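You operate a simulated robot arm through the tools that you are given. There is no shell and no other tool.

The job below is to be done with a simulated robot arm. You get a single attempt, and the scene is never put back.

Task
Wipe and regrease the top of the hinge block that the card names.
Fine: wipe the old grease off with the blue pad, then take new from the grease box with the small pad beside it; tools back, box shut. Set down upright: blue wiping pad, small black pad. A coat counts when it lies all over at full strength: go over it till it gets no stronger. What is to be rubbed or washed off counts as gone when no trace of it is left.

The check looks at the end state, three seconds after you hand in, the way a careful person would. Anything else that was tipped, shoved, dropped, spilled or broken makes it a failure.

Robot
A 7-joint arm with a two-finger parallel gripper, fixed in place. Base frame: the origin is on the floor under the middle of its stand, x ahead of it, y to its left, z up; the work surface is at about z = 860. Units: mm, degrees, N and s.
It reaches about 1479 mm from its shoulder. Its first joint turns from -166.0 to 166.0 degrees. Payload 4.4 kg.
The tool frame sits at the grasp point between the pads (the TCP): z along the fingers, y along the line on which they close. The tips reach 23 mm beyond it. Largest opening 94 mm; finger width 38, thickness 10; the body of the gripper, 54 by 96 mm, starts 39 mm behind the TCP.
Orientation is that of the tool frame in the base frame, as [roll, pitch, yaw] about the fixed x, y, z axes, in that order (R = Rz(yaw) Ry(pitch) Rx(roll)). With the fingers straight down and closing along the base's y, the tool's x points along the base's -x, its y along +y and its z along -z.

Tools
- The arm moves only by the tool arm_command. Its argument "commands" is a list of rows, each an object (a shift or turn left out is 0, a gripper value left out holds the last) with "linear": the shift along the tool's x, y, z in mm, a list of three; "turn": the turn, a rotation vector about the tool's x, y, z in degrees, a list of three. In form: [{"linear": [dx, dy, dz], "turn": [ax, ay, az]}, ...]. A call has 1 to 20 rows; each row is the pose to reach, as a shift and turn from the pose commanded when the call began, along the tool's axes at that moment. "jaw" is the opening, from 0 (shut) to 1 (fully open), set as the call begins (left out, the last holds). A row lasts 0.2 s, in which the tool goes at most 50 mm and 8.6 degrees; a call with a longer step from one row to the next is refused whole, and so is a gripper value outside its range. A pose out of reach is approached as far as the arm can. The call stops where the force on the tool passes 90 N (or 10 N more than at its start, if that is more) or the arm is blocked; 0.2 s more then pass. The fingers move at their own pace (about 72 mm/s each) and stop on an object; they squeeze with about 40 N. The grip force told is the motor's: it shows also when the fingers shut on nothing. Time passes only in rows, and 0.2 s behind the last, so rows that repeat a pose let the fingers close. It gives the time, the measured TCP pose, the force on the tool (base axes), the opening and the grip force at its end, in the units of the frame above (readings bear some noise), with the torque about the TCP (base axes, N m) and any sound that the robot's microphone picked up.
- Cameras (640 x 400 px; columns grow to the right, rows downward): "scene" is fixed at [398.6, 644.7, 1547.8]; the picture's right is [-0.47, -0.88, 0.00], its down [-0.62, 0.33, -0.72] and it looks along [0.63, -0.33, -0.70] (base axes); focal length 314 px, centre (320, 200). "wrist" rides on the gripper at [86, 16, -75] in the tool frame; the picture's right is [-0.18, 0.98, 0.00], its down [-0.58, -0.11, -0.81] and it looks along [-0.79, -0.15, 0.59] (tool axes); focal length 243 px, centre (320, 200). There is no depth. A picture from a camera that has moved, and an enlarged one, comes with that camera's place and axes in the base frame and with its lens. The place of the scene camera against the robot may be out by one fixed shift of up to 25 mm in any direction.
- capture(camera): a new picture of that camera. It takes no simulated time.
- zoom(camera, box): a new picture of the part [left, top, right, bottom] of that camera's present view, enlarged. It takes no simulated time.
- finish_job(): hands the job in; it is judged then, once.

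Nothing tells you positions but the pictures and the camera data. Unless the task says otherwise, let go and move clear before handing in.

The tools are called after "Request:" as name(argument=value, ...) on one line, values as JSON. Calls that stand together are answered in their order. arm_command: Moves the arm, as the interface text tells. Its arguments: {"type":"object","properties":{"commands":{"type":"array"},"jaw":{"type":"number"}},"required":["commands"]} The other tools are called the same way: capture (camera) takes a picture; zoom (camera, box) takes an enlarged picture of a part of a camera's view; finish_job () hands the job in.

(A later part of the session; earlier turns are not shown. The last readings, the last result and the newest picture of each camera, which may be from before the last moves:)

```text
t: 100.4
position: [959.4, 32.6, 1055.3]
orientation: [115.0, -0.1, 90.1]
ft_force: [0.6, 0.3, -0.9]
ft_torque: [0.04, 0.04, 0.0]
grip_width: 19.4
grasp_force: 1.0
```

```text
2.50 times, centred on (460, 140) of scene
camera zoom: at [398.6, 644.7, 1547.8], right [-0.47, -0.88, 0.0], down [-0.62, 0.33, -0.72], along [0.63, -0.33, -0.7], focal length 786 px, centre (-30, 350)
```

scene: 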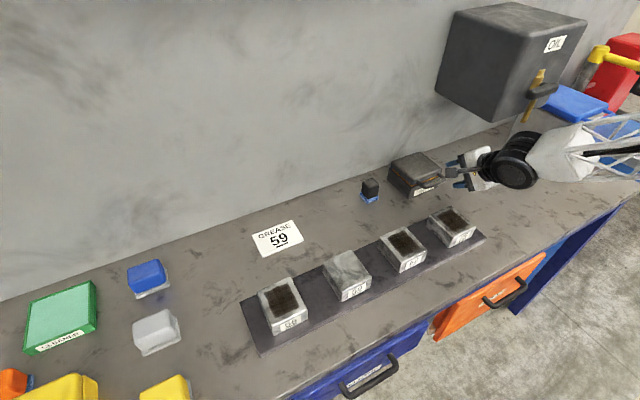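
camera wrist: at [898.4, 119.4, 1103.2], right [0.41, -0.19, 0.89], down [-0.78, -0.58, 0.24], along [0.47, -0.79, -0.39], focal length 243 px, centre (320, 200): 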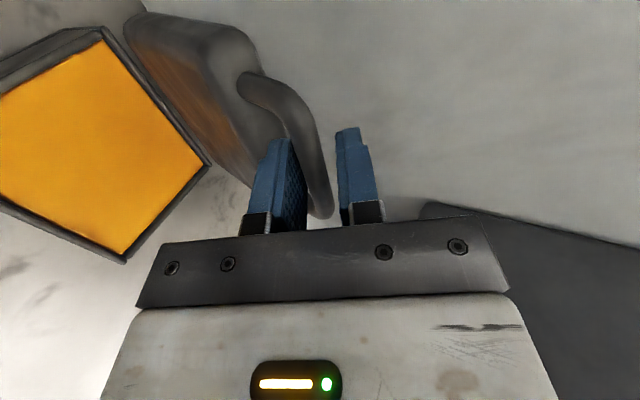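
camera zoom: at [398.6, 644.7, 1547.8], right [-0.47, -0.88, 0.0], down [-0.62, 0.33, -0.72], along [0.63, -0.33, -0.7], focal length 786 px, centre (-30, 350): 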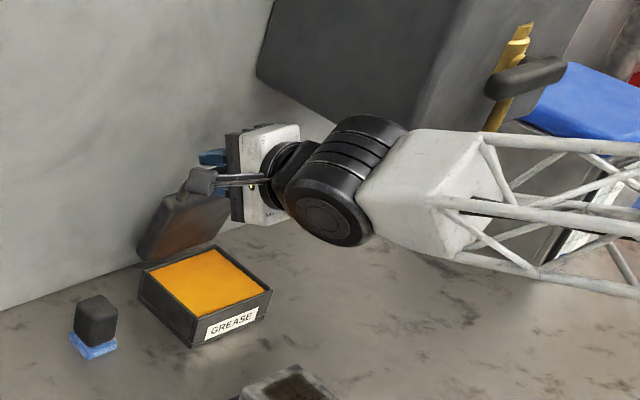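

The lid is at about 75° with the wrist clear of the cabinet. I'll push on past vertical to about 95°.

Request:
arm_command(commands=[{"linear": [0, 5.8, 10.2], "turn": [-4, 0, 0]}, {"linear": [0, 10.6, 21], "turn": [-8, 0, 0]}, {"linear": [0, 14.8, 32.3], "turn": [-10, 0, 0]}, {"linear": [0, 18.1, 43.9], "turn": [-12, 0, 0]}, {"linear": [0, 18.1, 43.9], "turn": [-12, 0, 0]}])

Request:
capture(camera="wrist")

Request:
zoom(camera="scene", box=[360, 60, 560, 220])

```text
t: 101.6
position: [998.8, 31.2, 1074.1]
orientation: [109.4, -0.1, 90.2]
ft_force: [-5.9, 25.5, -65.2]
ft_torque: [1.96, 0.59, 0.22]
grip_width: 46.7
grasp_force: 30.9
out of reach, approached as far as the arm can: row 1, 2, 3, 4, 5
```

```text
taken
camera wrist: at [933.6, 117.4, 1114.1], right [0.33, -0.18, 0.93], down [-0.79, -0.58, 0.16], along [0.51, -0.79, -0.34], focal length 243 px, centre (320, 200)
```

wrist: 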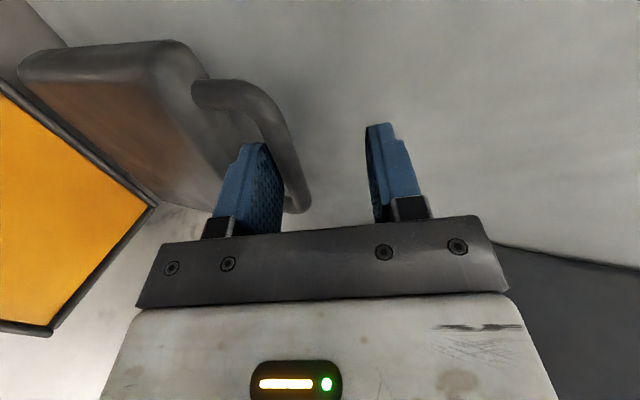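

```text
2.50 times, centred on (460, 140) of scene
camera zoom: at [398.6, 644.7, 1547.8], right [-0.47, -0.88, 0.0], down [-0.62, 0.33, -0.72], along [0.63, -0.33, -0.7], focal length 786 px, centre (-30, 350)
```

zoom: 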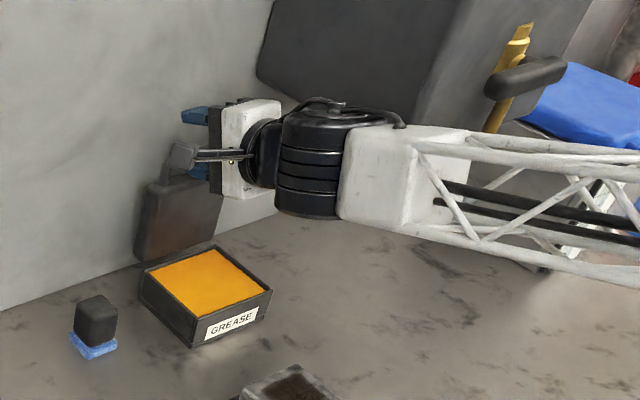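

The arm ran into a joint limit at that flatter tilt: it deviated upward and is pulling on the handle with about 65 N, though the box hasn't moved. I'll loosen the jaw at once and return to a steeper, reachable tilt near the bar.

Request:
arm_command(commands=[{"linear": [0, 0.8, -6], "turn": [8, 0, 0]}, {"linear": [0, 1.7, -11.7], "turn": [15, 0, 0]}, {"linear": [0, 1.7, -11.7], "turn": [15, 0, 0]}, {"linear": [0, 1.7, -11.7], "turn": [15, 0, 0]}], jaw=0.5)

Request:
capture(camera="wrist")

Request:
zoom(camera="scene", box=[360, 60, 560, 220])

```text
t: 102.6
position: [987.8, 29.9, 1088.7]
orientation: [123.7, -0.1, 90.1]
ft_force: [-2.7, -3.8, 41.6]
ft_torque: [0.45, 0.07, -0.03]
grip_width: 32.1
grasp_force: 0.0
```

```text
taken
camera wrist: at [935.2, 115.8, 1144.3], right [0.55, -0.18, 0.82], down [-0.73, -0.58, 0.36], along [0.41, -0.79, -0.45], focal length 243 px, centre (320, 200)
```

wrist: 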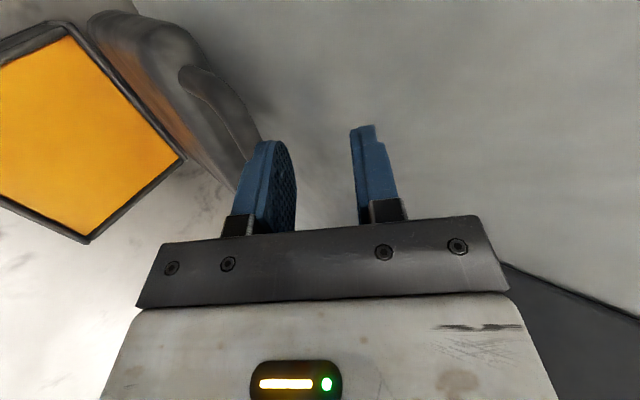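

```text
2.50 times, centred on (460, 140) of scene
camera zoom: at [398.6, 644.7, 1547.8], right [-0.47, -0.88, 0.0], down [-0.62, 0.33, -0.72], along [0.63, -0.33, -0.7], focal length 786 px, centre (-30, 350)
```

zoom: 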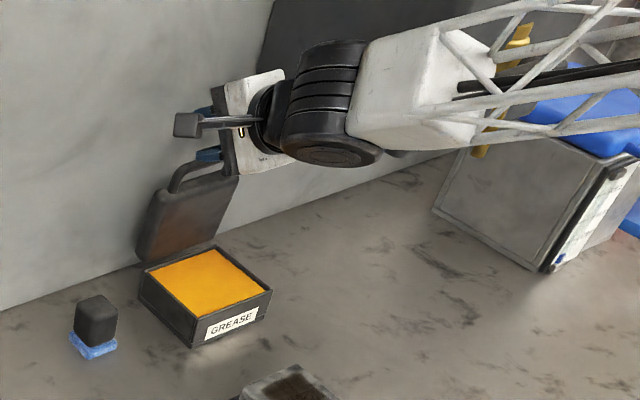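

The gripper is now pressing on top of the bar, with the lid standing at about 90°. I'll back it up and away from the handle.

Request:
arm_command(commands=[{"linear": [0, 23.8, -22.3], "turn": [2, 0, 0]}, {"linear": [0, 25.7, -47.6], "turn": [4, 0, 0]}, {"linear": [0, 17.9, -72.9], "turn": [7, 0, 0]}, {"linear": [0, 17.9, -90], "turn": [7, 0, 0]}, {"linear": [0, 17.9, -90], "turn": [7, 0, 0]}], jaw=0.5)

Request:
capture(camera="wrist")

Request:
zoom(camera="scene", box=[360, 60, 560, 220])

```text
t: 103.8
position: [925.7, 30.0, 1147.8]
orientation: [131.0, -0.1, 90.3]
ft_force: [0.1, 0.3, -0.1]
ft_torque: [0.0, 0.02, -0.01]
grip_width: 46.9
grasp_force: 0.1
```

```text
taken
camera wrist: at [878.5, 116.7, 1210.4], right [0.64, -0.18, 0.74], down [-0.68, -0.58, 0.45], along [0.35, -0.79, -0.5], focal length 243 px, centre (320, 200)
```

wrist: 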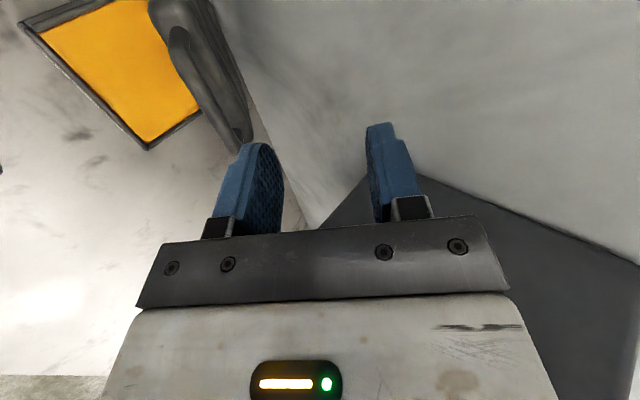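

```text
2.50 times, centred on (460, 140) of scene
camera zoom: at [398.6, 644.7, 1547.8], right [-0.47, -0.88, 0.0], down [-0.62, 0.33, -0.72], along [0.63, -0.33, -0.7], focal length 786 px, centre (-30, 350)
```

zoom: 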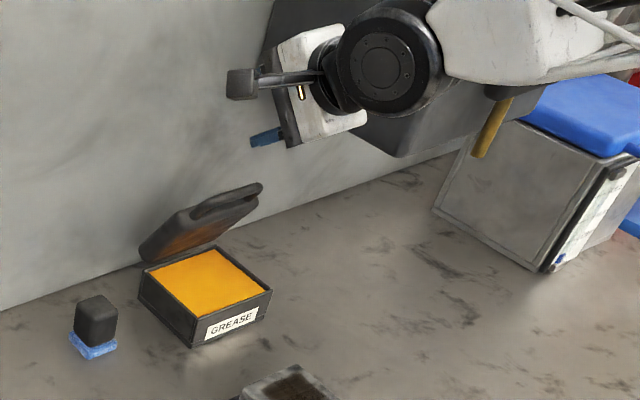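

Request:
arm_command(commands=[{"linear": [0, 0, 0]}])

Request:
zoom(camera="scene", box=[360, 60, 560, 220])

```text
t: 104.2
position: [926.0, 29.8, 1147.7]
orientation: [131.1, -0.1, 90.0]
ft_force: [0.7, 0.4, -1.3]
ft_torque: [0.01, -0.01, -0.04]
grip_width: 46.9
grasp_force: 0.0
```

```text
2.50 times, centred on (460, 140) of scene
camera zoom: at [398.6, 644.7, 1547.8], right [-0.47, -0.88, 0.0], down [-0.62, 0.33, -0.72], along [0.63, -0.33, -0.7], focal length 786 px, centre (-30, 350)
```

zoom: 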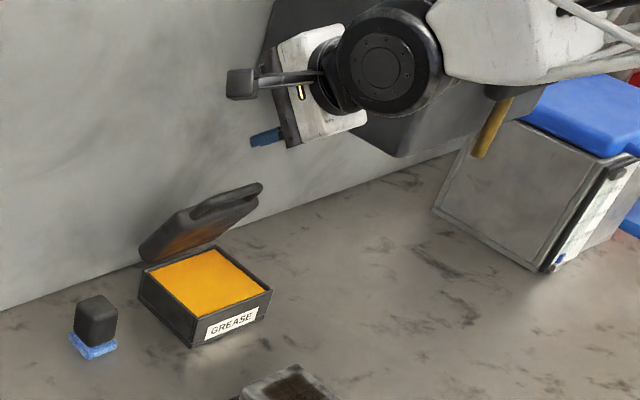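

The lid's hinge has friction: it got dragged back and now rests steadily at about 57°. The box is still in place, so I'll measure the bar's position for a second, better-controlled push.

Request:
zoom(camera="wrist", box=[100, 0, 320, 170])

```text
2.35 times, centred on (210, 85) of wrist
camera zoom: at [878.6, 116.7, 1210.4], right [0.64, -0.18, 0.74], down [-0.68, -0.58, 0.45], along [0.35, -0.79, -0.5], focal length 571 px, centre (579, 471)
```

zoom: 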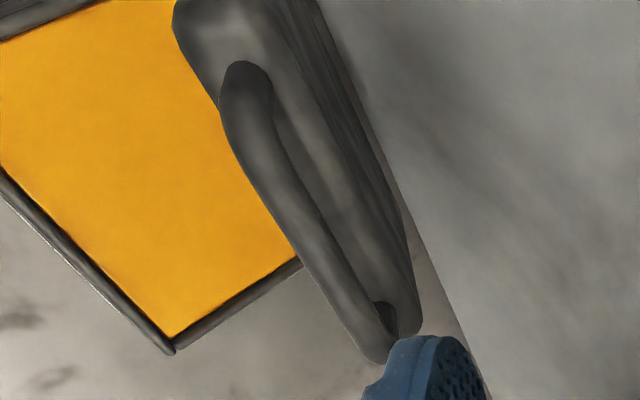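

The bar is at about (935, 1039) with the lid near 60°, which agrees with my hinge model. I'll realign the open jaw on it at the present tilt, which the arm reaches comfortably.

Request:
arm_command(commands=[{"linear": [0, -25, 0]}, {"linear": [0, -50, 0]}, {"linear": [0, -75.5, 0]}, {"linear": [0, -75.5, 25]}, {"linear": [0, -75.5, 25]}], jaw=0.33)

Request:
zoom(camera="wrist", box=[160, 0, 480, 240])

```text
t: 105.4
position: [892.4, 31.0, 1074.8]
orientation: [130.9, -0.1, 90.1]
ft_force: [0.0, 0.1, -0.2]
ft_torque: [-0.03, -0.01, -0.03]
grip_width: 31.0
grasp_force: 0.2
```

```text
1.67 times, centred on (320, 120) of wrist
camera zoom: at [847.3, 117.0, 1136.9], right [0.64, -0.18, 0.74], down [-0.68, -0.58, 0.45], along [0.35, -0.79, -0.5], focal length 404 px, centre (320, 333)
```

zoom: 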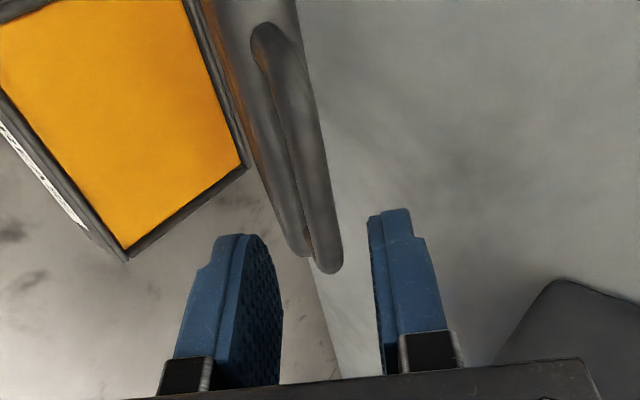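

Request:
arm_command(commands=[{"linear": [0, -2, 14]}, {"linear": [0, -2, 28]}, {"linear": [0, -2, 41]}, {"linear": [0, -2, 41]}])

Request:
zoom(camera="wrist", box=[160, 0, 480, 240])

```text
t: 106.4
position: [922.9, 29.4, 1047.1]
orientation: [131.0, -0.1, 90.0]
ft_force: [0.1, 0.2, 0.0]
ft_torque: [0.0, 0.0, 0.01]
grip_width: 31.1
grasp_force: 0.1
```

```text
1.67 times, centred on (320, 120) of wrist
camera zoom: at [876.2, 116.2, 1109.4], right [0.64, -0.18, 0.74], down [-0.68, -0.58, 0.45], along [0.35, -0.79, -0.5], focal length 404 px, centre (320, 333)
```

zoom: 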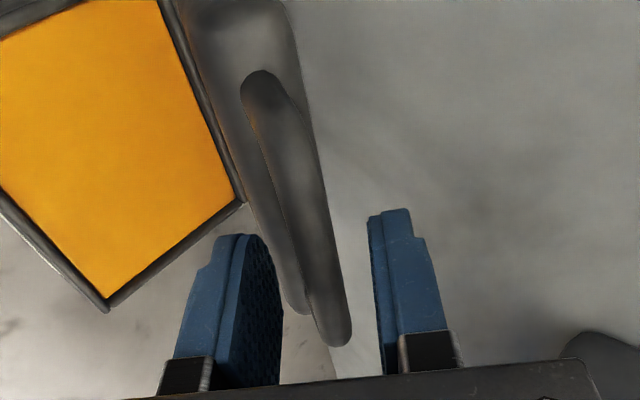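

The bar is between the fingers again. I'll cage it and push along the arc past vertical, keeping this tilt.

Request:
arm_command(commands=[{"linear": [0, 0, 0]}, {"linear": [0, 10.8, 5.4]}, {"linear": [0, 21.2, 11.7]}, {"linear": [0, 30.9, 18.9]}, {"linear": [0, 39.9, 26.9]}, {"linear": [0, 39.9, 26.9]}], jaw=0.2)

Request:
zoom(camera="scene", box=[360, 60, 560, 220])

```text
t: 107.8
position: [969.8, 30.1, 1058.7]
orientation: [131.0, -0.1, 90.1]
ft_force: [0.1, -0.9, -1.1]
ft_torque: [0.02, 0.0, 0.01]
grip_width: 18.9
grasp_force: 0.2
```

```text
2.50 times, centred on (460, 140) of scene
camera zoom: at [398.6, 644.7, 1547.8], right [-0.47, -0.88, 0.0], down [-0.62, 0.33, -0.72], along [0.63, -0.33, -0.7], focal length 786 px, centre (-30, 350)
```

zoom: 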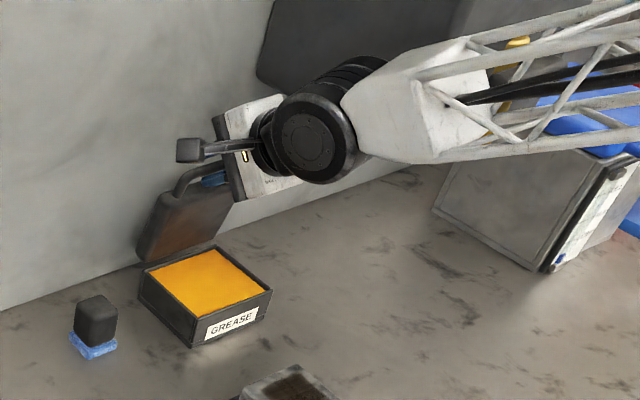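

Good, about 80° with no strain. I'll continue to about 97°.

Request:
arm_command(commands=[{"linear": [0, 8.3, 8.7]}, {"linear": [0, 15.9, 18.2]}, {"linear": [0, 22.5, 28.3]}, {"linear": [0, 24.9, 32.5]}, {"linear": [0, 24.9, 32.5]}])

Request:
capture(camera="wrist")

Request:
zoom(camera="scene", box=[360, 60, 560, 220])

```text
t: 109.0
position: [1009.3, 29.2, 1057.0]
orientation: [130.9, 0.0, 90.1]
ft_force: [0.2, 0.5, -0.1]
ft_torque: [0.02, 0.0, 0.02]
grip_width: 18.8
grasp_force: 0.1
```

```text
taken
camera wrist: at [964.1, 115.9, 1119.7], right [0.64, -0.18, 0.74], down [-0.68, -0.58, 0.45], along [0.35, -0.79, -0.5], focal length 243 px, centre (320, 200)
```

wrist: 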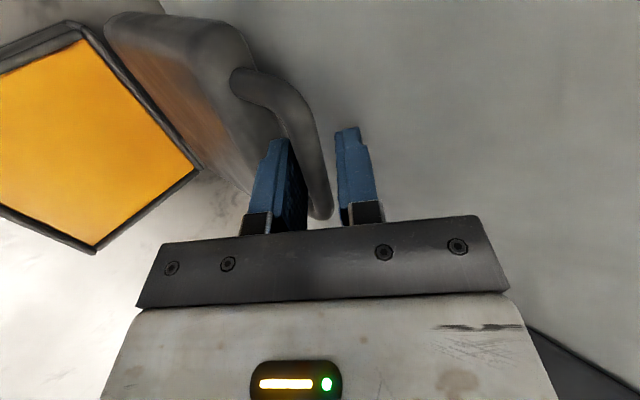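

```text
2.50 times, centred on (460, 140) of scene
camera zoom: at [398.6, 644.7, 1547.8], right [-0.47, -0.88, 0.0], down [-0.62, 0.33, -0.72], along [0.63, -0.33, -0.7], focal length 786 px, centre (-30, 350)
```

zoom: 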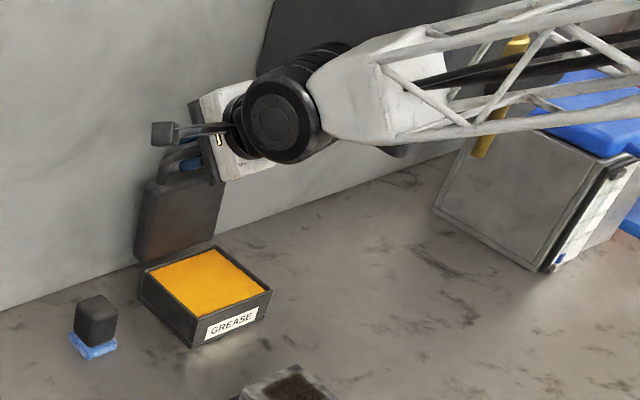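

The lid stands at about 95°, leaning slightly back, with no force on the tool. I'll open the jaw a little and withdraw straight back along the fingers.

Request:
arm_command(commands=[{"linear": [0, 0, 0]}, {"linear": [0, 0, 0]}, {"linear": [0, 0, -10]}, {"linear": [0, 0, -25]}, {"linear": [0, 0, -45]}, {"linear": [0, 0, -70]}, {"linear": [0, 0, -100]}, {"linear": [0, 0, -100]}], jaw=0.3)

Request:
zoom(camera="scene", box=[360, 60, 560, 220])

Request:
capture(camera="wrist")

```text
t: 110.8
position: [936.1, 30.6, 1123.7]
orientation: [131.0, 0.0, 90.0]
ft_force: [0.3, -0.2, 0.1]
ft_torque: [-0.02, -0.02, 0.04]
grip_width: 28.2
grasp_force: 0.1
```

```text
2.50 times, centred on (460, 140) of scene
camera zoom: at [398.6, 644.7, 1547.8], right [-0.47, -0.88, 0.0], down [-0.62, 0.33, -0.72], along [0.63, -0.33, -0.7], focal length 786 px, centre (-30, 350)
```

zoom: 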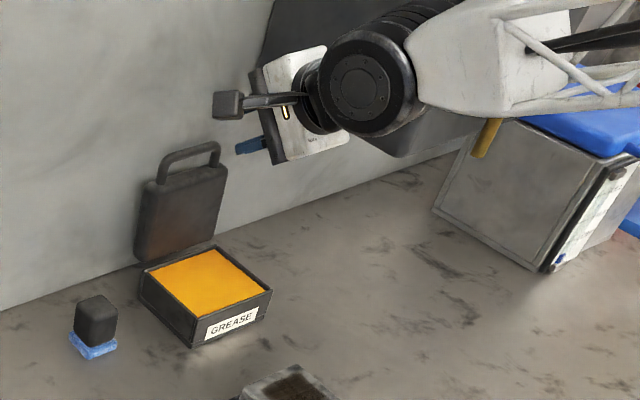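

```text
taken
camera wrist: at [889.1, 116.8, 1185.9], right [0.64, -0.18, 0.74], down [-0.68, -0.58, 0.45], along [0.35, -0.79, -0.5], focal length 243 px, centre (320, 200)
```

wrist: 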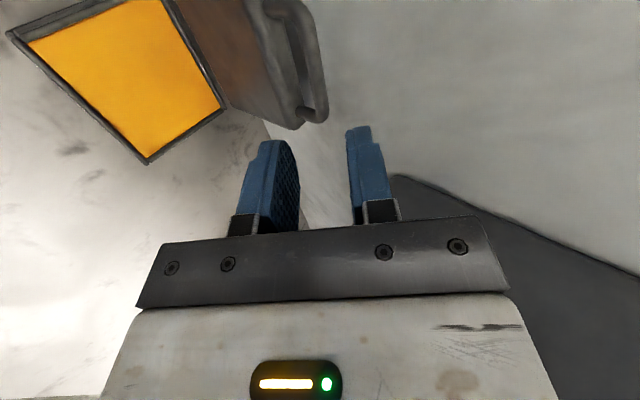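

The lid now stays open on its own at about 95°. Next I'll bring the gripper back upright and away from the box, ready for the small black pad.

Request:
arm_command(commands=[{"linear": [13.3, -13.1, -15.1], "turn": [8.17, 0, 0]}, {"linear": [26.7, -26.2, -30.2], "turn": [16.33, 0, 0]}, {"linear": [40, -39.4, -45.3], "turn": [24.5, 0, 0]}, {"linear": [53.3, -52.5, -60.4], "turn": [32.67, 0, 0]}, {"linear": [66.7, -65.6, -75.5], "turn": [40.8, 0, 0]}, {"linear": [80, -78.7, -90.6], "turn": [49, 0, 0]}, {"linear": [80, -78.7, -90.6], "turn": [49, 0, 0]}])

Request:
arm_command(commands=[{"turn": [0, 0, -8]}, {"turn": [0, 0, -16]}, {"turn": [0, 0, -24]}, {"turn": [0, 0, -32]}, {"turn": [0, 0, -40]}, {"turn": [0, 0, -48]}, {"turn": [0, 0, -56]}, {"turn": [0, 0, -64]}, {"turn": [0, 0, -72]}, {"turn": [0, 0, -80]}, {"turn": [0, 0, -86]}, {"turn": [0, 0, -90]}, {"turn": [0, 0, -90]}], jaw=0.8)

Request:
capture(camera="wrist")

Request:
capture(camera="scene")

```text
t: 112.4
position: [815.8, 110.2, 1122.1]
orientation: [-179.9, 0.0, 90.0]
ft_force: [0.1, -0.4, 0.0]
ft_torque: [-0.02, 0.02, 0.02]
grip_width: 28.3
grasp_force: 0.0
```

```text
t: 115.2
position: [814.4, 110.0, 1123.7]
orientation: [179.8, 0.0, -179.8]
ft_force: [-0.1, -0.6, -0.4]
ft_torque: [-0.04, -0.04, 0.02]
grip_width: 75.1
grasp_force: 0.1
```

```text
taken
camera wrist: at [727.4, 125.7, 1198.3], right [0.18, 0.98, 0.0], down [0.58, -0.11, 0.81], along [0.79, -0.15, -0.59], focal length 243 px, centre (320, 200)
```

wrist: 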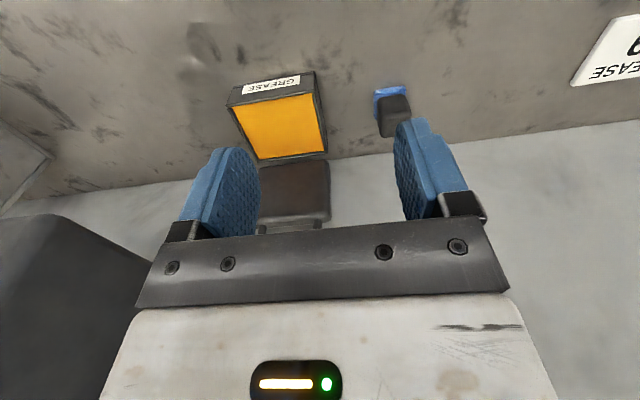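

```text
taken
```

scene: 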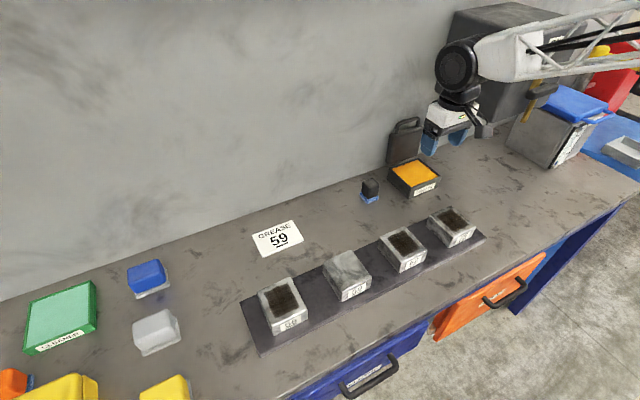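

The box is open and undisturbed. I'll move above the small black pad near (945, 189).

Request:
arm_command(commands=[{"linear": [-20, 20, 0]}, {"linear": [-45, 40, 10]}, {"linear": [-75, 60, 25]}, {"linear": [-105, 79, 40]}, {"linear": [-133, 79, 60]}, {"linear": [-133, 79, 80]}, {"linear": [-133, 79, 80]}], jaw=0.8)

Request:
capture(camera="wrist")

Request:
zoom(camera="wrist", box=[250, 0, 410, 120])

```text
t: 116.8
position: [948.5, 189.0, 1042.1]
orientation: [180.0, 0.1, -179.9]
ft_force: [-0.3, -0.5, -0.4]
ft_torque: [-0.01, 0.01, 0.01]
grip_width: 75.2
grasp_force: 0.0
```

```text
taken
camera wrist: at [861.0, 205.6, 1118.0], right [0.18, 0.98, 0.0], down [0.58, -0.11, 0.81], along [0.79, -0.15, -0.59], focal length 243 px, centre (320, 200)
```

wrist: 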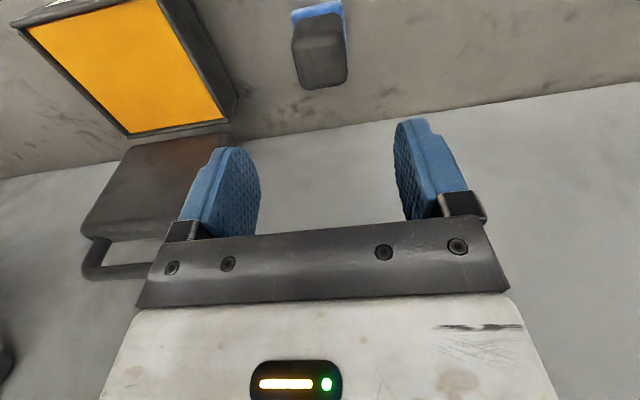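

```text
3.33 times, centred on (330, 60) of wrist
camera zoom: at [861.0, 205.6, 1118.0], right [0.18, 0.98, 0.0], down [0.58, -0.11, 0.81], along [0.79, -0.15, -0.59], focal length 809 px, centre (287, 667)
```

zoom: 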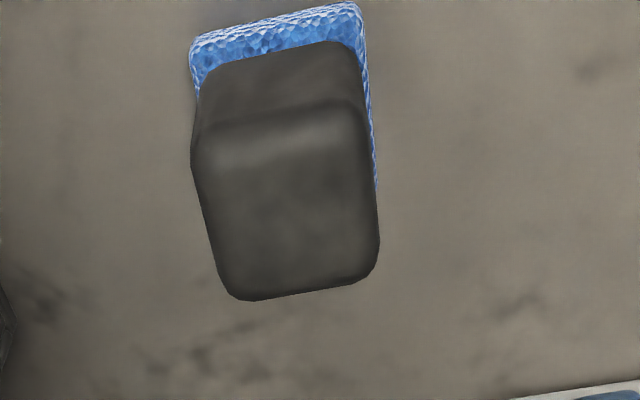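

The black pad's handle spans x 934–965, y 171–209, with its top at z≈918 and its sponge below z≈875. I'll descend to TCP z≈900 and close.

Request:
arm_command(commands=[{"linear": [-1, 0.5, 35]}, {"linear": [-1, 0.5, 70]}, {"linear": [-1, 0.5, 105]}, {"linear": [-1, 0.5, 130]}, {"linear": [-1, 0.5, 141]}, {"linear": [-1, 0.5, 141]}], jaw=0.8)

Request:
zoom(camera="wrist", box=[140, 40, 520, 260])

```text
t: 118.2
position: [948.0, 189.3, 901.0]
orientation: [180.0, -0.1, -180.0]
ft_force: [0.7, 0.0, 0.8]
ft_torque: [0.01, -0.02, -0.01]
grip_width: 75.3
grasp_force: 0.1
```

```text
1.68 times, centred on (330, 150) of wrist
camera zoom: at [861.0, 205.5, 976.8], right [0.18, 0.98, 0.0], down [0.58, -0.11, 0.81], along [0.79, -0.15, -0.59], focal length 409 px, centre (303, 284)
```

zoom: 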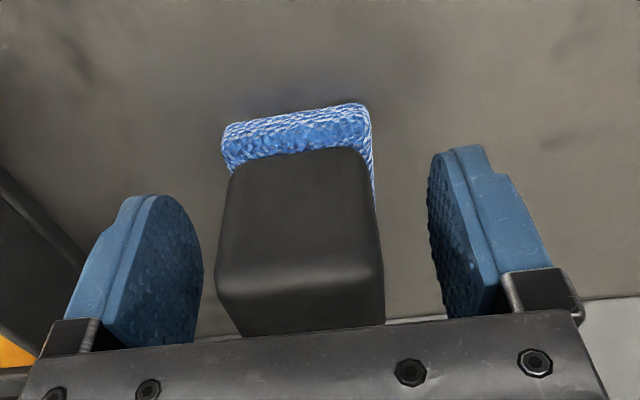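

Request:
arm_command(commands=[{"linear": [0, 0, 0]}, {"linear": [0, 0, 0]}, {"linear": [0, 0, 0]}, {"linear": [0, 0, 0]}, {"linear": [0, 0, 0]}], jaw=0)

Request:
arm_command(commands=[{"linear": [0, 0, -1]}, {"linear": [0, 0, -2.5]}, {"linear": [0, 0, -4.5]}, {"linear": [0, 0, -7]}, {"linear": [0, 0, -10]}, {"linear": [0, 0, -10]}])

Request:
zoom(camera="wrist", box=[140, 40, 520, 260])

```text
t: 119.4
position: [947.3, 189.3, 901.0]
orientation: [180.0, 0.0, -180.0]
ft_force: [-0.5, -0.5, 0.3]
ft_torque: [-0.01, 0.0, 0.0]
grip_width: 40.3
grasp_force: 39.9
```

```text
t: 120.8
position: [948.3, 189.4, 911.5]
orientation: [179.9, 0.0, -179.9]
ft_force: [-0.1, -0.1, -1.4]
ft_torque: [0.0, 0.0, 0.0]
grip_width: 40.5
grasp_force: 39.5
```

```text
1.68 times, centred on (330, 150) of wrist
camera zoom: at [861.3, 205.4, 987.2], right [0.18, 0.98, 0.0], down [0.58, -0.11, 0.81], along [0.79, -0.15, -0.59], focal length 409 px, centre (303, 284)
```

zoom: 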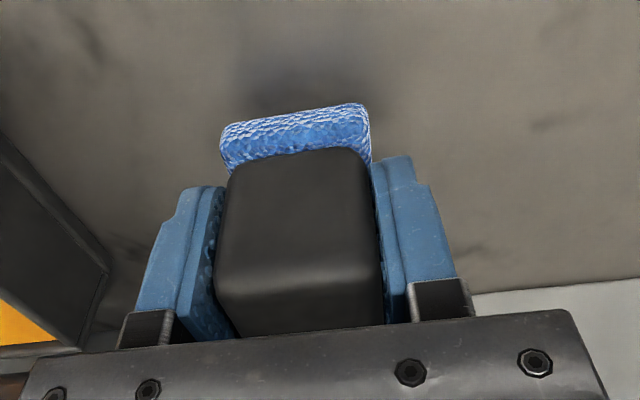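

The small pad is held at 40.4 mm, and its sponge is clear of the bench. I'll raise it above the rim and carry it over the grease.

Request:
arm_command(commands=[{"linear": [0, 0, -8]}, {"linear": [0, 0, -18]}, {"linear": [0, 0, -30]}, {"linear": [0, 0, -45]}, {"linear": [0, 0, -60]}, {"linear": [0, 0, -75]}, {"linear": [0, 0, -85]}, {"linear": [2, -10, -85]}, {"linear": [6, -30, -85]}, {"linear": [8, -50, -85]}, {"linear": [8, -70, -85]}, {"linear": [8, -90, -85]}, {"linear": [8, -110, -85]}, {"linear": [8, -130, -85]}, {"linear": [8, -148, -85]}, {"linear": [8, -158, -85]}, {"linear": [8, -160, -85]}, {"linear": [8, -160, -85]}])

Request:
capture(camera="wrist")

Request:
zoom(camera="scene", box=[360, 80, 500, 210])

```text
t: 124.6
position: [940.4, 29.4, 996.7]
orientation: [179.9, 0.0, -179.9]
ft_force: [0.0, -0.1, -2.0]
ft_torque: [-0.01, 0.03, -0.01]
grip_width: 40.5
grasp_force: 40.6
```

```text
taken
camera wrist: at [853.4, 45.4, 1072.9], right [0.18, 0.98, 0.0], down [0.58, -0.11, 0.81], along [0.79, -0.15, -0.59], focal length 243 px, centre (320, 200)
```

wrist: 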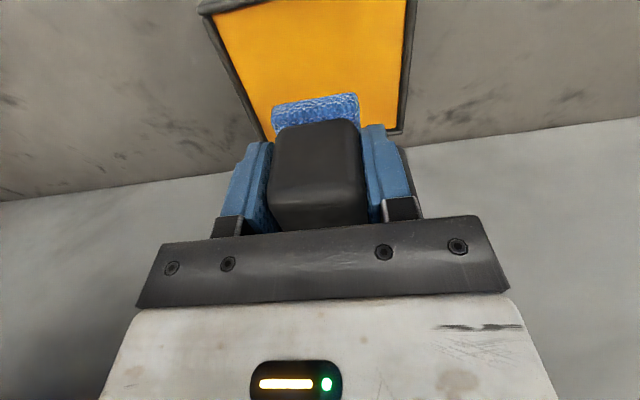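

```text
3.08 times, centred on (430, 145) of scene
camera zoom: at [398.6, 644.7, 1547.8], right [-0.47, -0.88, 0.0], down [-0.62, 0.33, -0.72], along [0.63, -0.33, -0.7], focal length 968 px, centre (-18, 369)
```

zoom: 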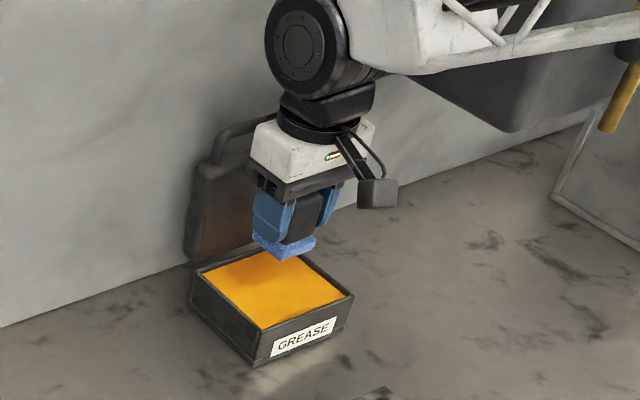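

The small pad hangs over the middle of the grease. I'll lower it slowly and feel for the surface.

Request:
arm_command(commands=[{"linear": [0, 0, 12]}, {"linear": [0, 0, 24]}, {"linear": [0, 0, 34]}, {"linear": [0, 0, 38]}, {"linear": [0, 0, 41]}, {"linear": [0, 0, 41]}])

Request:
arm_command(commands=[{"linear": [0, 0, 1.5]}, {"linear": [0, 0, 3]}, {"linear": [0, 0, 4.5]}, {"linear": [0, 0, 4.5]}])

```text
t: 126.0
position: [940.2, 30.2, 955.1]
orientation: [180.0, -0.1, -179.8]
ft_force: [1.0, -0.1, -1.1]
ft_torque: [0.04, 0.01, 0.0]
grip_width: 40.5
grasp_force: 39.6
```

```text
t: 127.0
position: [940.9, 29.1, 950.1]
orientation: [179.9, 0.0, -179.9]
ft_force: [1.0, -0.3, 0.0]
ft_torque: [0.0, 0.0, -0.01]
grip_width: 40.3
grasp_force: 39.8
```

Request:
arm_command(commands=[{"linear": [0, 0, 1.5]}, {"linear": [0, 0, 3]}, {"linear": [0, 0, 3]}])

Request:
zoom(camera="wrist", box=[180, 0, 460, 200])

Request:
zoom(camera="scene", box=[360, 80, 500, 210])

```text
t: 127.8
position: [939.2, 28.7, 946.8]
orientation: [179.9, 0.1, -179.8]
ft_force: [-0.2, -0.2, -0.8]
ft_torque: [0.01, -0.01, -0.01]
grip_width: 40.2
grasp_force: 40.4
```

```text
2.00 times, centred on (320, 100) of wrist
camera zoom: at [852.9, 45.5, 1023.1], right [0.18, 0.98, 0.0], down [0.58, -0.11, 0.81], along [0.79, -0.15, -0.59], focal length 485 px, centre (320, 400)
```

zoom: 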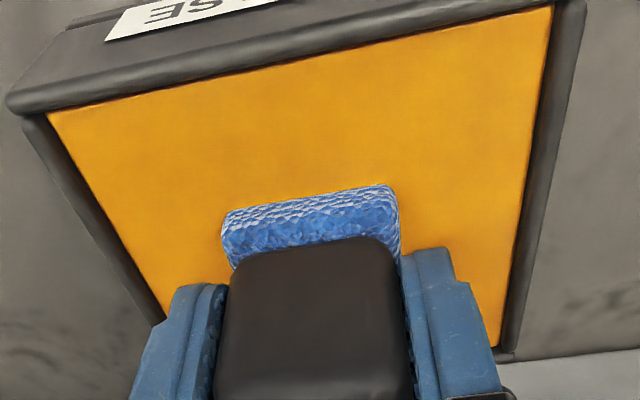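

```text
3.08 times, centred on (430, 145) of scene
camera zoom: at [398.6, 644.7, 1547.8], right [-0.47, -0.88, 0.0], down [-0.62, 0.33, -0.72], along [0.63, -0.33, -0.7], focal length 968 px, centre (-18, 369)
```

zoom: 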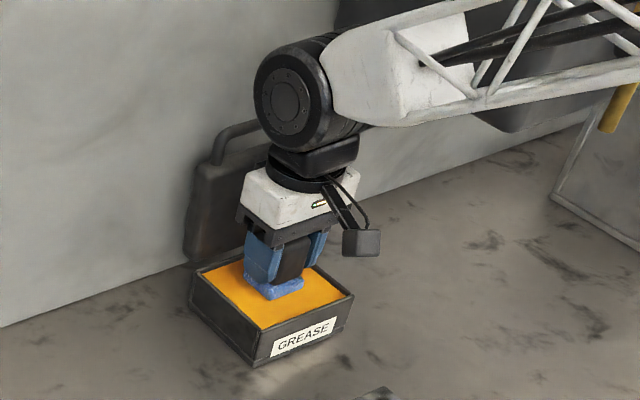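

No contact yet. The grease surface looks to be near z≈902, a few mm lower, so I'll continue down in small steps.

Request:
arm_command(commands=[{"linear": [0, 0, 1]}, {"linear": [0, 0, 2]}, {"linear": [0, 0, 3]}, {"linear": [0, 0, 3]}])

Request:
arm_command(commands=[{"linear": [0, 0, 1]}, {"linear": [0, 0, 2]}, {"linear": [0, 0, 2]}])

Request:
zoom(camera="wrist", box=[180, 0, 460, 200])

```text
t: 128.8
position: [941.7, 29.4, 947.7]
orientation: [179.8, 0.3, -179.9]
ft_force: [-5.1, -0.3, 27.8]
ft_torque: [-0.07, 0.35, -0.01]
grip_width: 40.3
grasp_force: 39.7
```

```text
t: 129.6
position: [941.8, 30.1, 946.2]
orientation: [179.9, 0.2, -179.9]
ft_force: [-2.8, 1.1, 59.6]
ft_torque: [-0.05, -0.21, 0.03]
grip_width: 41.1
grasp_force: 40.0
```

```text
2.00 times, centred on (320, 100) of wrist
camera zoom: at [854.2, 45.5, 1020.8], right [0.18, 0.98, 0.0], down [0.58, -0.11, 0.81], along [0.8, -0.15, -0.59], focal length 485 px, centre (320, 400)
```

zoom: 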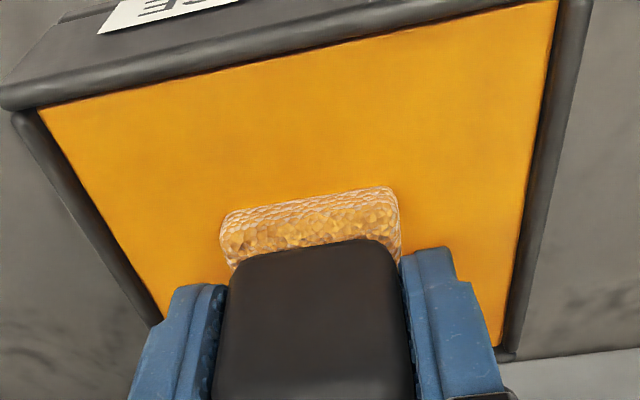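

The sponge turned orange, so it's loaded with grease, but I pressed to nearly 60 N. I'll lift straight off and carry it over to block 59.

Request:
arm_command(commands=[{"linear": [0, 0, -3]}, {"linear": [0, 0, -8]}, {"linear": [0, 0, -18]}, {"linear": [0, 0, -32]}, {"linear": [0, 0, -48]}, {"linear": [0, 0, -62]}, {"linear": [0, 0, -70]}, {"linear": [0, 0, -70]}])

Request:
capture(camera="wrist")

Request:
zoom(camera="scene", box=[360, 80, 500, 210])

```text
t: 131.4
position: [941.1, 28.0, 1012.1]
orientation: [179.9, 0.0, -179.9]
ft_force: [-0.8, 0.7, -1.1]
ft_torque: [0.01, 0.0, -0.01]
grip_width: 40.1
grasp_force: 40.1
```

```text
taken
camera wrist: at [853.7, 44.4, 1087.4], right [0.18, 0.98, 0.0], down [0.58, -0.11, 0.81], along [0.79, -0.15, -0.59], focal length 243 px, centre (320, 200)
```

wrist: 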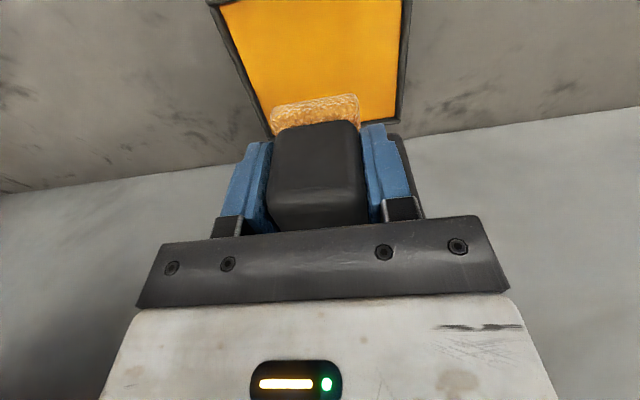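

```text
3.08 times, centred on (430, 145) of scene
camera zoom: at [398.6, 644.7, 1547.8], right [-0.47, -0.88, 0.0], down [-0.62, 0.33, -0.72], along [0.63, -0.33, -0.7], focal length 968 px, centre (-18, 369)
```

zoom: 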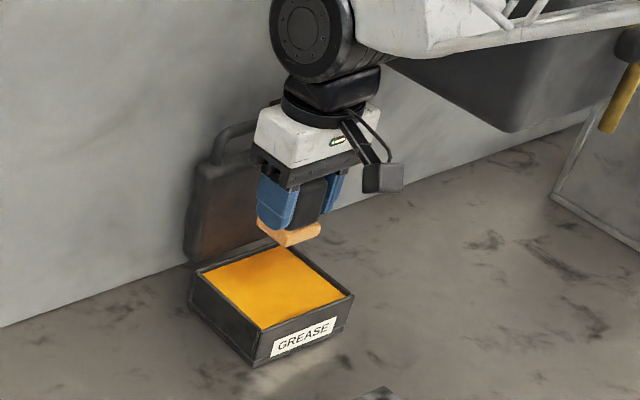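

The pad is well loaded and the box hasn't moved. I'll carry it around behind the other blocks to block 59 so nothing gets smeared.

Request:
arm_command(commands=[{"linear": [8, 27, -8]}, {"linear": [16, 54, -8]}, {"linear": [24, 82, -8]}, {"linear": [32, 109, -8]}, {"linear": [40, 136, -8]}, {"linear": [48, 163, -8]}, {"linear": [57, 190, -8]}, {"linear": [65, 218, -8]}, {"linear": [73, 245, -8]}, {"linear": [81, 272, -8]}, {"linear": [90, 302, -8]}, {"linear": [98, 331, -8]}, {"linear": [106, 360, -8]}, {"linear": [118, 380, -8]}, {"linear": [140, 385, -8]}, {"linear": [165, 385, -8]}, {"linear": [190, 385, -8]}, {"linear": [208, 385, -8]}, {"linear": [213, 385, -8]}, {"linear": [213, 385, -8]}])

Request:
capture(camera="wrist")

Request:
capture(camera="scene")

```text
t: 135.6
position: [726.7, 414.6, 1019.8]
orientation: [179.9, 0.0, -179.9]
ft_force: [0.1, -0.5, -0.7]
ft_torque: [0.0, 0.0, -0.02]
grip_width: 40.3
grasp_force: 39.9
```

```text
taken
camera wrist: at [639.7, 430.5, 1096.5], right [0.18, 0.98, 0.0], down [0.58, -0.11, 0.81], along [0.79, -0.15, -0.59], focal length 243 px, centre (320, 200)
```

wrist: 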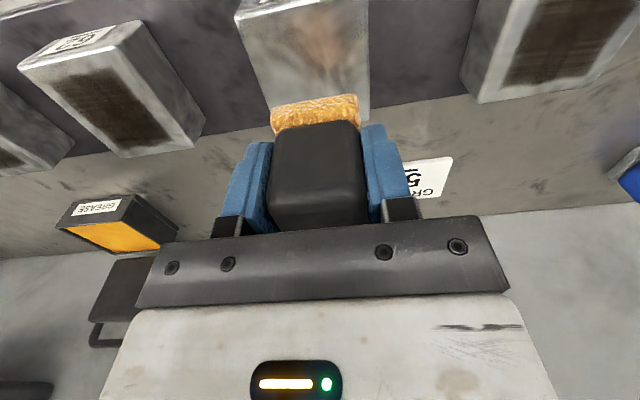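

```text
taken
```

scene: 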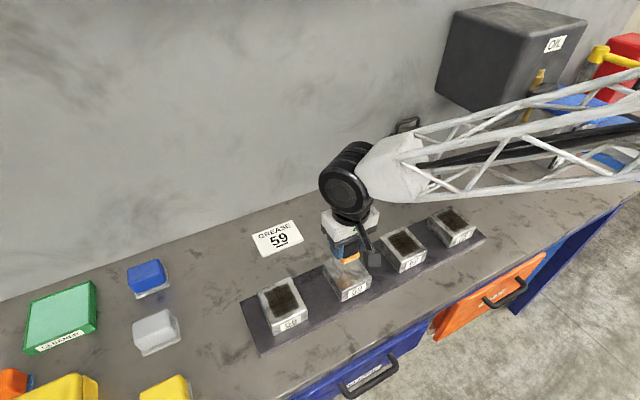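

The loaded pad is over block 59. I'll lower it gently until it touches the top.

Request:
arm_command(commands=[{"linear": [0, -2, 12]}, {"linear": [0, -2, 25]}, {"linear": [0, -2, 38]}, {"linear": [0, -2, 46]}, {"linear": [0, -2, 50]}, {"linear": [0, -2, 50]}])

Request:
arm_command(commands=[{"linear": [0, 0, 1]}, {"linear": [0, 0, 2]}, {"linear": [0, 0, 2]}])

```text
t: 137.0
position: [726.8, 411.0, 971.2]
orientation: [179.9, 0.2, -179.9]
ft_force: [-0.2, 0.0, 0.2]
ft_torque: [0.01, 0.02, 0.04]
grip_width: 40.4
grasp_force: 39.8
```

```text
t: 137.8
position: [726.0, 411.6, 968.8]
orientation: [179.9, 0.0, -179.9]
ft_force: [0.3, 0.2, -1.2]
ft_torque: [-0.03, 0.03, 0.0]
grip_width: 40.7
grasp_force: 39.9
```

Request:
arm_command(commands=[{"linear": [0, 0, 1]}, {"linear": [0, 0, 2]}, {"linear": [0, 0, 2]}])

Request:
arm_command(commands=[{"linear": [0, 0, 1]}, {"linear": [0, 0, 2]}, {"linear": [0, 0, 2]}])

```text
t: 138.6
position: [726.8, 412.3, 967.0]
orientation: [179.9, -0.1, -179.9]
ft_force: [0.3, -0.8, -0.8]
ft_torque: [0.04, 0.02, 0.02]
grip_width: 40.6
grasp_force: 39.9
```

```text
t: 139.4
position: [726.3, 412.7, 965.4]
orientation: [179.9, -0.1, -179.9]
ft_force: [0.2, 0.5, -1.0]
ft_torque: [-0.02, 0.0, 0.02]
grip_width: 40.4
grasp_force: 39.6
```

Request:
arm_command(commands=[{"linear": [0, 0, 1]}, {"linear": [0, 0, 2]}, {"linear": [0, 0, 2]}])

Request:
arm_command(commands=[{"linear": [0, 0, 1]}, {"linear": [0, 0, 1.5]}, {"linear": [0, 0, 1.5]}])

```text
t: 140.2
position: [727.5, 413.4, 963.9]
orientation: [179.8, 0.1, -179.9]
ft_force: [-3.6, -3.5, 21.0]
ft_torque: [-0.25, -0.12, -0.01]
grip_width: 40.4
grasp_force: 39.9
```

```text
t: 141.0
position: [727.2, 413.4, 964.6]
orientation: [179.9, 0.1, -179.9]
ft_force: [-5.4, -6.4, 58.0]
ft_torque: [-0.37, 0.03, -0.02]
grip_width: 40.5
grasp_force: 39.9
```

Contact starts near TCP z≈964.5 and is quite stiff. I'll back off to a light press and begin spreading in overlapping strokes over the whole top.

Request:
arm_command(commands=[{"linear": [0, 0, -1.9]}, {"linear": [10, 0, -1.9]}, {"linear": [20, 0, -1.9]}, {"linear": [26, 0, -1.9]}, {"linear": [26, -10, -1.9]}, {"linear": [26, -20, -1.9]}, {"linear": [16, -20, -1.9]}, {"linear": [6, -20, -1.9]}, {"linear": [-4, -20, -1.9]}, {"linear": [-14, -20, -1.9]}, {"linear": [-24, -20, -1.9]}, {"linear": [-27, -20, -1.9]}, {"linear": [-27, -10, -1.9]}, {"linear": [-27, 0, -1.9]}, {"linear": [-17, 0, -1.9]}, {"linear": [-7, 0, -1.9]}, {"linear": [3, 0, -1.9]}, {"linear": [13, 0, -1.9]}, {"linear": [23, 0, -1.9]}, {"linear": [26, 0, -1.9]}])

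Request:
capture(camera="wrist")

Request:
zoom(camera="scene", box=[280, 200, 420, 310])

```text
t: 145.2
position: [699.9, 411.6, 962.9]
orientation: [-180.0, -0.1, -179.8]
ft_force: [0.2, 0.2, 0.8]
ft_torque: [0.0, -0.04, 0.01]
grip_width: 40.3
grasp_force: 39.9
```

```text
taken
camera wrist: at [614.2, 427.7, 1038.4], right [0.18, 0.98, 0.0], down [0.58, -0.11, 0.81], along [0.79, -0.15, -0.59], focal length 243 px, centre (320, 200)
```

wrist: 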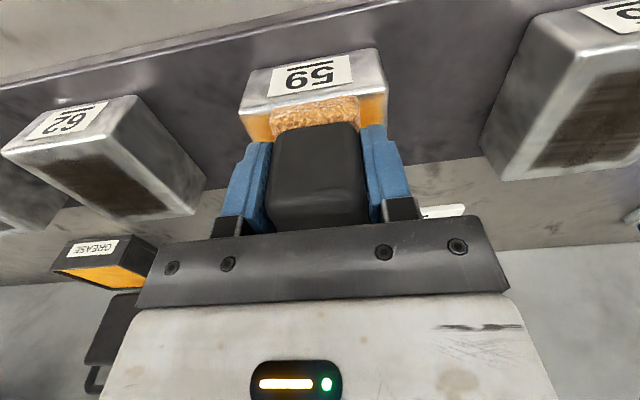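

```text
3.64 times, centred on (350, 255) of scene
camera zoom: at [398.6, 644.7, 1547.8], right [-0.47, -0.88, 0.0], down [-0.62, 0.33, -0.72], along [0.63, -0.33, -0.7], focal length 1144 px, centre (211, 0)
```

zoom: 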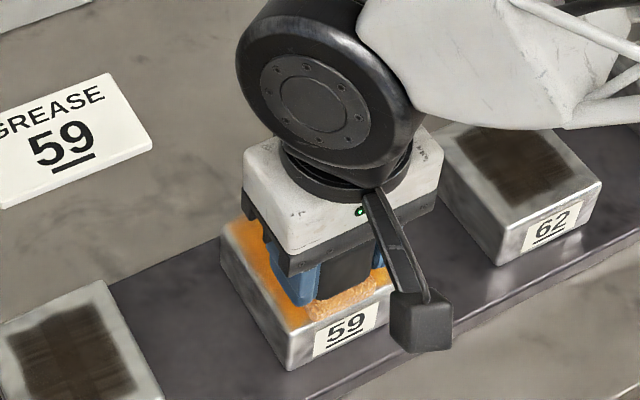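

The new coat is taking, but contact is light. I'll press a touch lower and cover the remaining side.

Request:
arm_command(commands=[{"linear": [0, 0, 0.8]}, {"linear": [0, 10, 0.8]}, {"linear": [0, 20, 0.8]}, {"linear": [-10, 20, 0.8]}, {"linear": [-20, 20, 0.8]}, {"linear": [-30, 20, 0.8]}, {"linear": [-40, 20, 0.8]}, {"linear": [-50, 20, 0.8]}, {"linear": [-53, 20, 0.8]}, {"linear": [-53, 10, 0.8]}, {"linear": [-53, 0, 0.8]}, {"linear": [-53, -10, 0.8]}, {"linear": [-53, -20, 0.8]}, {"linear": [-43, -20, 0.8]}, {"linear": [-33, -20, 0.8]}, {"linear": [-23, -20, 0.8]}, {"linear": [-13, -20, 0.8]}, {"linear": [-3, -20, 0.8]}, {"linear": [0, -20, 0.8]}, {"linear": [0, -10, 0.8]}])

Request:
arm_command(commands=[{"linear": [0, 10, 0]}, {"linear": [-10, 10, 0]}, {"linear": [-20, 10, 0]}, {"linear": [-30, 10, 0]}, {"linear": [-40, 10, 0]}, {"linear": [-53, 10, 0]}, {"linear": [-43, 10, 0]}, {"linear": [-33, 10, 0]}, {"linear": [-26, 10, 0]}, {"linear": [-26, 10, 0]}])

Request:
arm_command(commands=[{"linear": [0, 0, -5]}, {"linear": [0, 0, -20]}, {"linear": [0, 0, -45]}, {"linear": [0, -30, -60]}, {"linear": [15, -60, -70]}, {"linear": [30, -90, -80]}, {"linear": [38, -102, -80]}, {"linear": [38, -102, -80]}])

Request:
zoom(camera="wrist", box=[370, 0, 560, 160])

Request:
zoom(camera="scene", box=[300, 230, 400, 310])

```text
t: 149.4
position: [701.0, 402.0, 963.2]
orientation: [179.9, 0.1, -180.0]
ft_force: [0.0, -1.3, 1.5]
ft_torque: [-0.09, -0.07, -0.02]
grip_width: 40.2
grasp_force: 40.6
```

```text
t: 151.6
position: [726.9, 411.7, 961.8]
orientation: [179.9, 0.1, -179.9]
ft_force: [8.9, -1.4, 19.4]
ft_torque: [-0.08, -0.36, 0.0]
grip_width: 40.4
grasp_force: 40.1
```

```text
t: 153.4
position: [688.8, 309.1, 1042.2]
orientation: [-179.9, 0.0, -179.9]
ft_force: [0.3, 0.2, 0.1]
ft_torque: [0.02, 0.0, -0.01]
grip_width: 40.2
grasp_force: 40.3
```

```text
2.50 times, centred on (465, 80) of wrist
camera zoom: at [601.5, 325.2, 1118.1], right [0.18, 0.98, 0.0], down [0.58, -0.11, 0.81], along [0.79, -0.15, -0.59], focal length 606 px, centre (-42, 500)
```

zoom: 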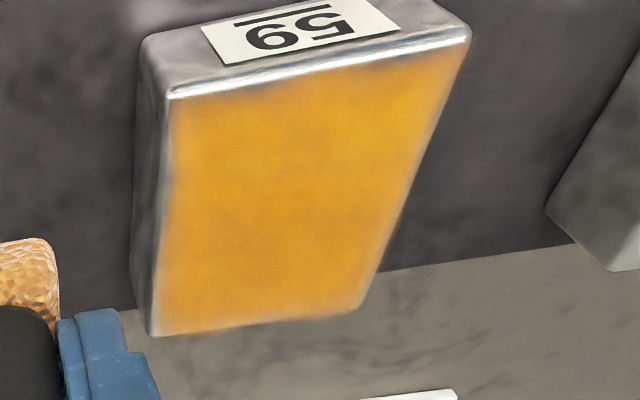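

```text
5.00 times, centred on (350, 270) of scene
camera zoom: at [398.6, 644.7, 1547.8], right [-0.47, -0.88, 0.0], down [-0.62, 0.33, -0.72], along [0.63, -0.33, -0.7], focal length 1572 px, centre (170, -150)
```

zoom: 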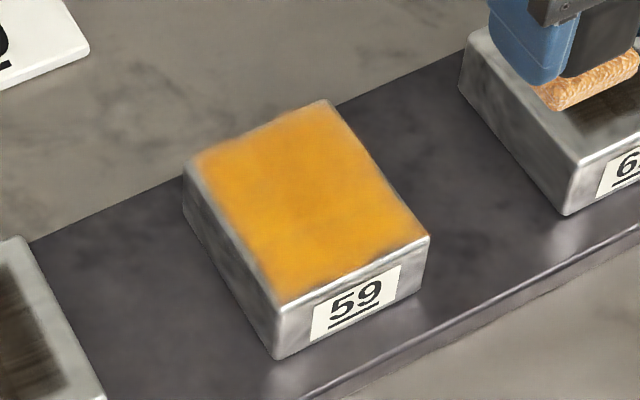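

The top is covered nearly edge to edge, but it's still slightly mottled. I'll make another full pass with the same load, pressing a bit more near the front edge.

Request:
arm_command(commands=[{"linear": [-15, 40, 0]}, {"linear": [-30, 80, 10]}, {"linear": [-38, 102, 35]}, {"linear": [-38, 102, 60]}, {"linear": [-38, 102, 74]}, {"linear": [-38, 102, 78]}, {"linear": [-38, 102, 80]}, {"linear": [-38, 102, 80]}])

Request:
arm_command(commands=[{"linear": [10, 0, 0.2]}, {"linear": [20, 0, 0.6]}, {"linear": [28, 0, 0.8]}, {"linear": [28, -10, 0.8]}, {"linear": [28, -21, 0.8]}, {"linear": [18, -21, 0.6]}, {"linear": [8, -21, 0.2]}, {"linear": [-2, -21, 0]}, {"linear": [-12, -21, 0]}, {"linear": [-22, -21, 0]}, {"linear": [-28, -21, 0]}, {"linear": [-28, -10, 0]}, {"linear": [-28, 0, 0]}, {"linear": [-18, 0, 0]}, {"linear": [-8, 0, 0]}, {"linear": [2, 0, 0]}, {"linear": [12, 0, 0.3]}, {"linear": [22, 0, 0.7]}, {"linear": [28, 0, 0.8]}, {"linear": [28, 10, 0.8]}])

Request:
arm_command(commands=[{"linear": [0, 11, 0]}, {"linear": [-10, 11, -0.2]}, {"linear": [-20, 11, -0.6]}, {"linear": [-30, 11, -0.8]}, {"linear": [-40, 11, -0.8]}, {"linear": [-50, 11, -0.8]}, {"linear": [-56, 11, -0.8]}, {"linear": [-56, 1, -0.8]}, {"linear": [-56, -10, -0.8]}, {"linear": [-46, -10, -0.8]}, {"linear": [-36, -10, -0.8]}, {"linear": [-28, -10, -0.8]}, {"linear": [-28, -10, -0.8]}])

```text
t: 155.2
position: [726.3, 412.8, 962.3]
orientation: [179.9, 0.1, -179.8]
ft_force: [0.4, 0.8, -0.2]
ft_torque: [-0.03, -0.01, -0.02]
grip_width: 40.1
grasp_force: 39.3
```

```text
t: 159.4
position: [699.3, 422.4, 962.5]
orientation: [179.9, 0.1, -179.8]
ft_force: [0.4, -2.6, 2.1]
ft_torque: [-0.13, -0.03, 0.0]
grip_width: 40.6
grasp_force: 39.7
```

```text
t: 162.2
position: [727.4, 409.9, 961.7]
orientation: [179.9, 0.1, -179.9]
ft_force: [5.9, -1.2, 10.8]
ft_torque: [-0.12, -0.18, 0.07]
grip_width: 40.7
grasp_force: 40.5
```

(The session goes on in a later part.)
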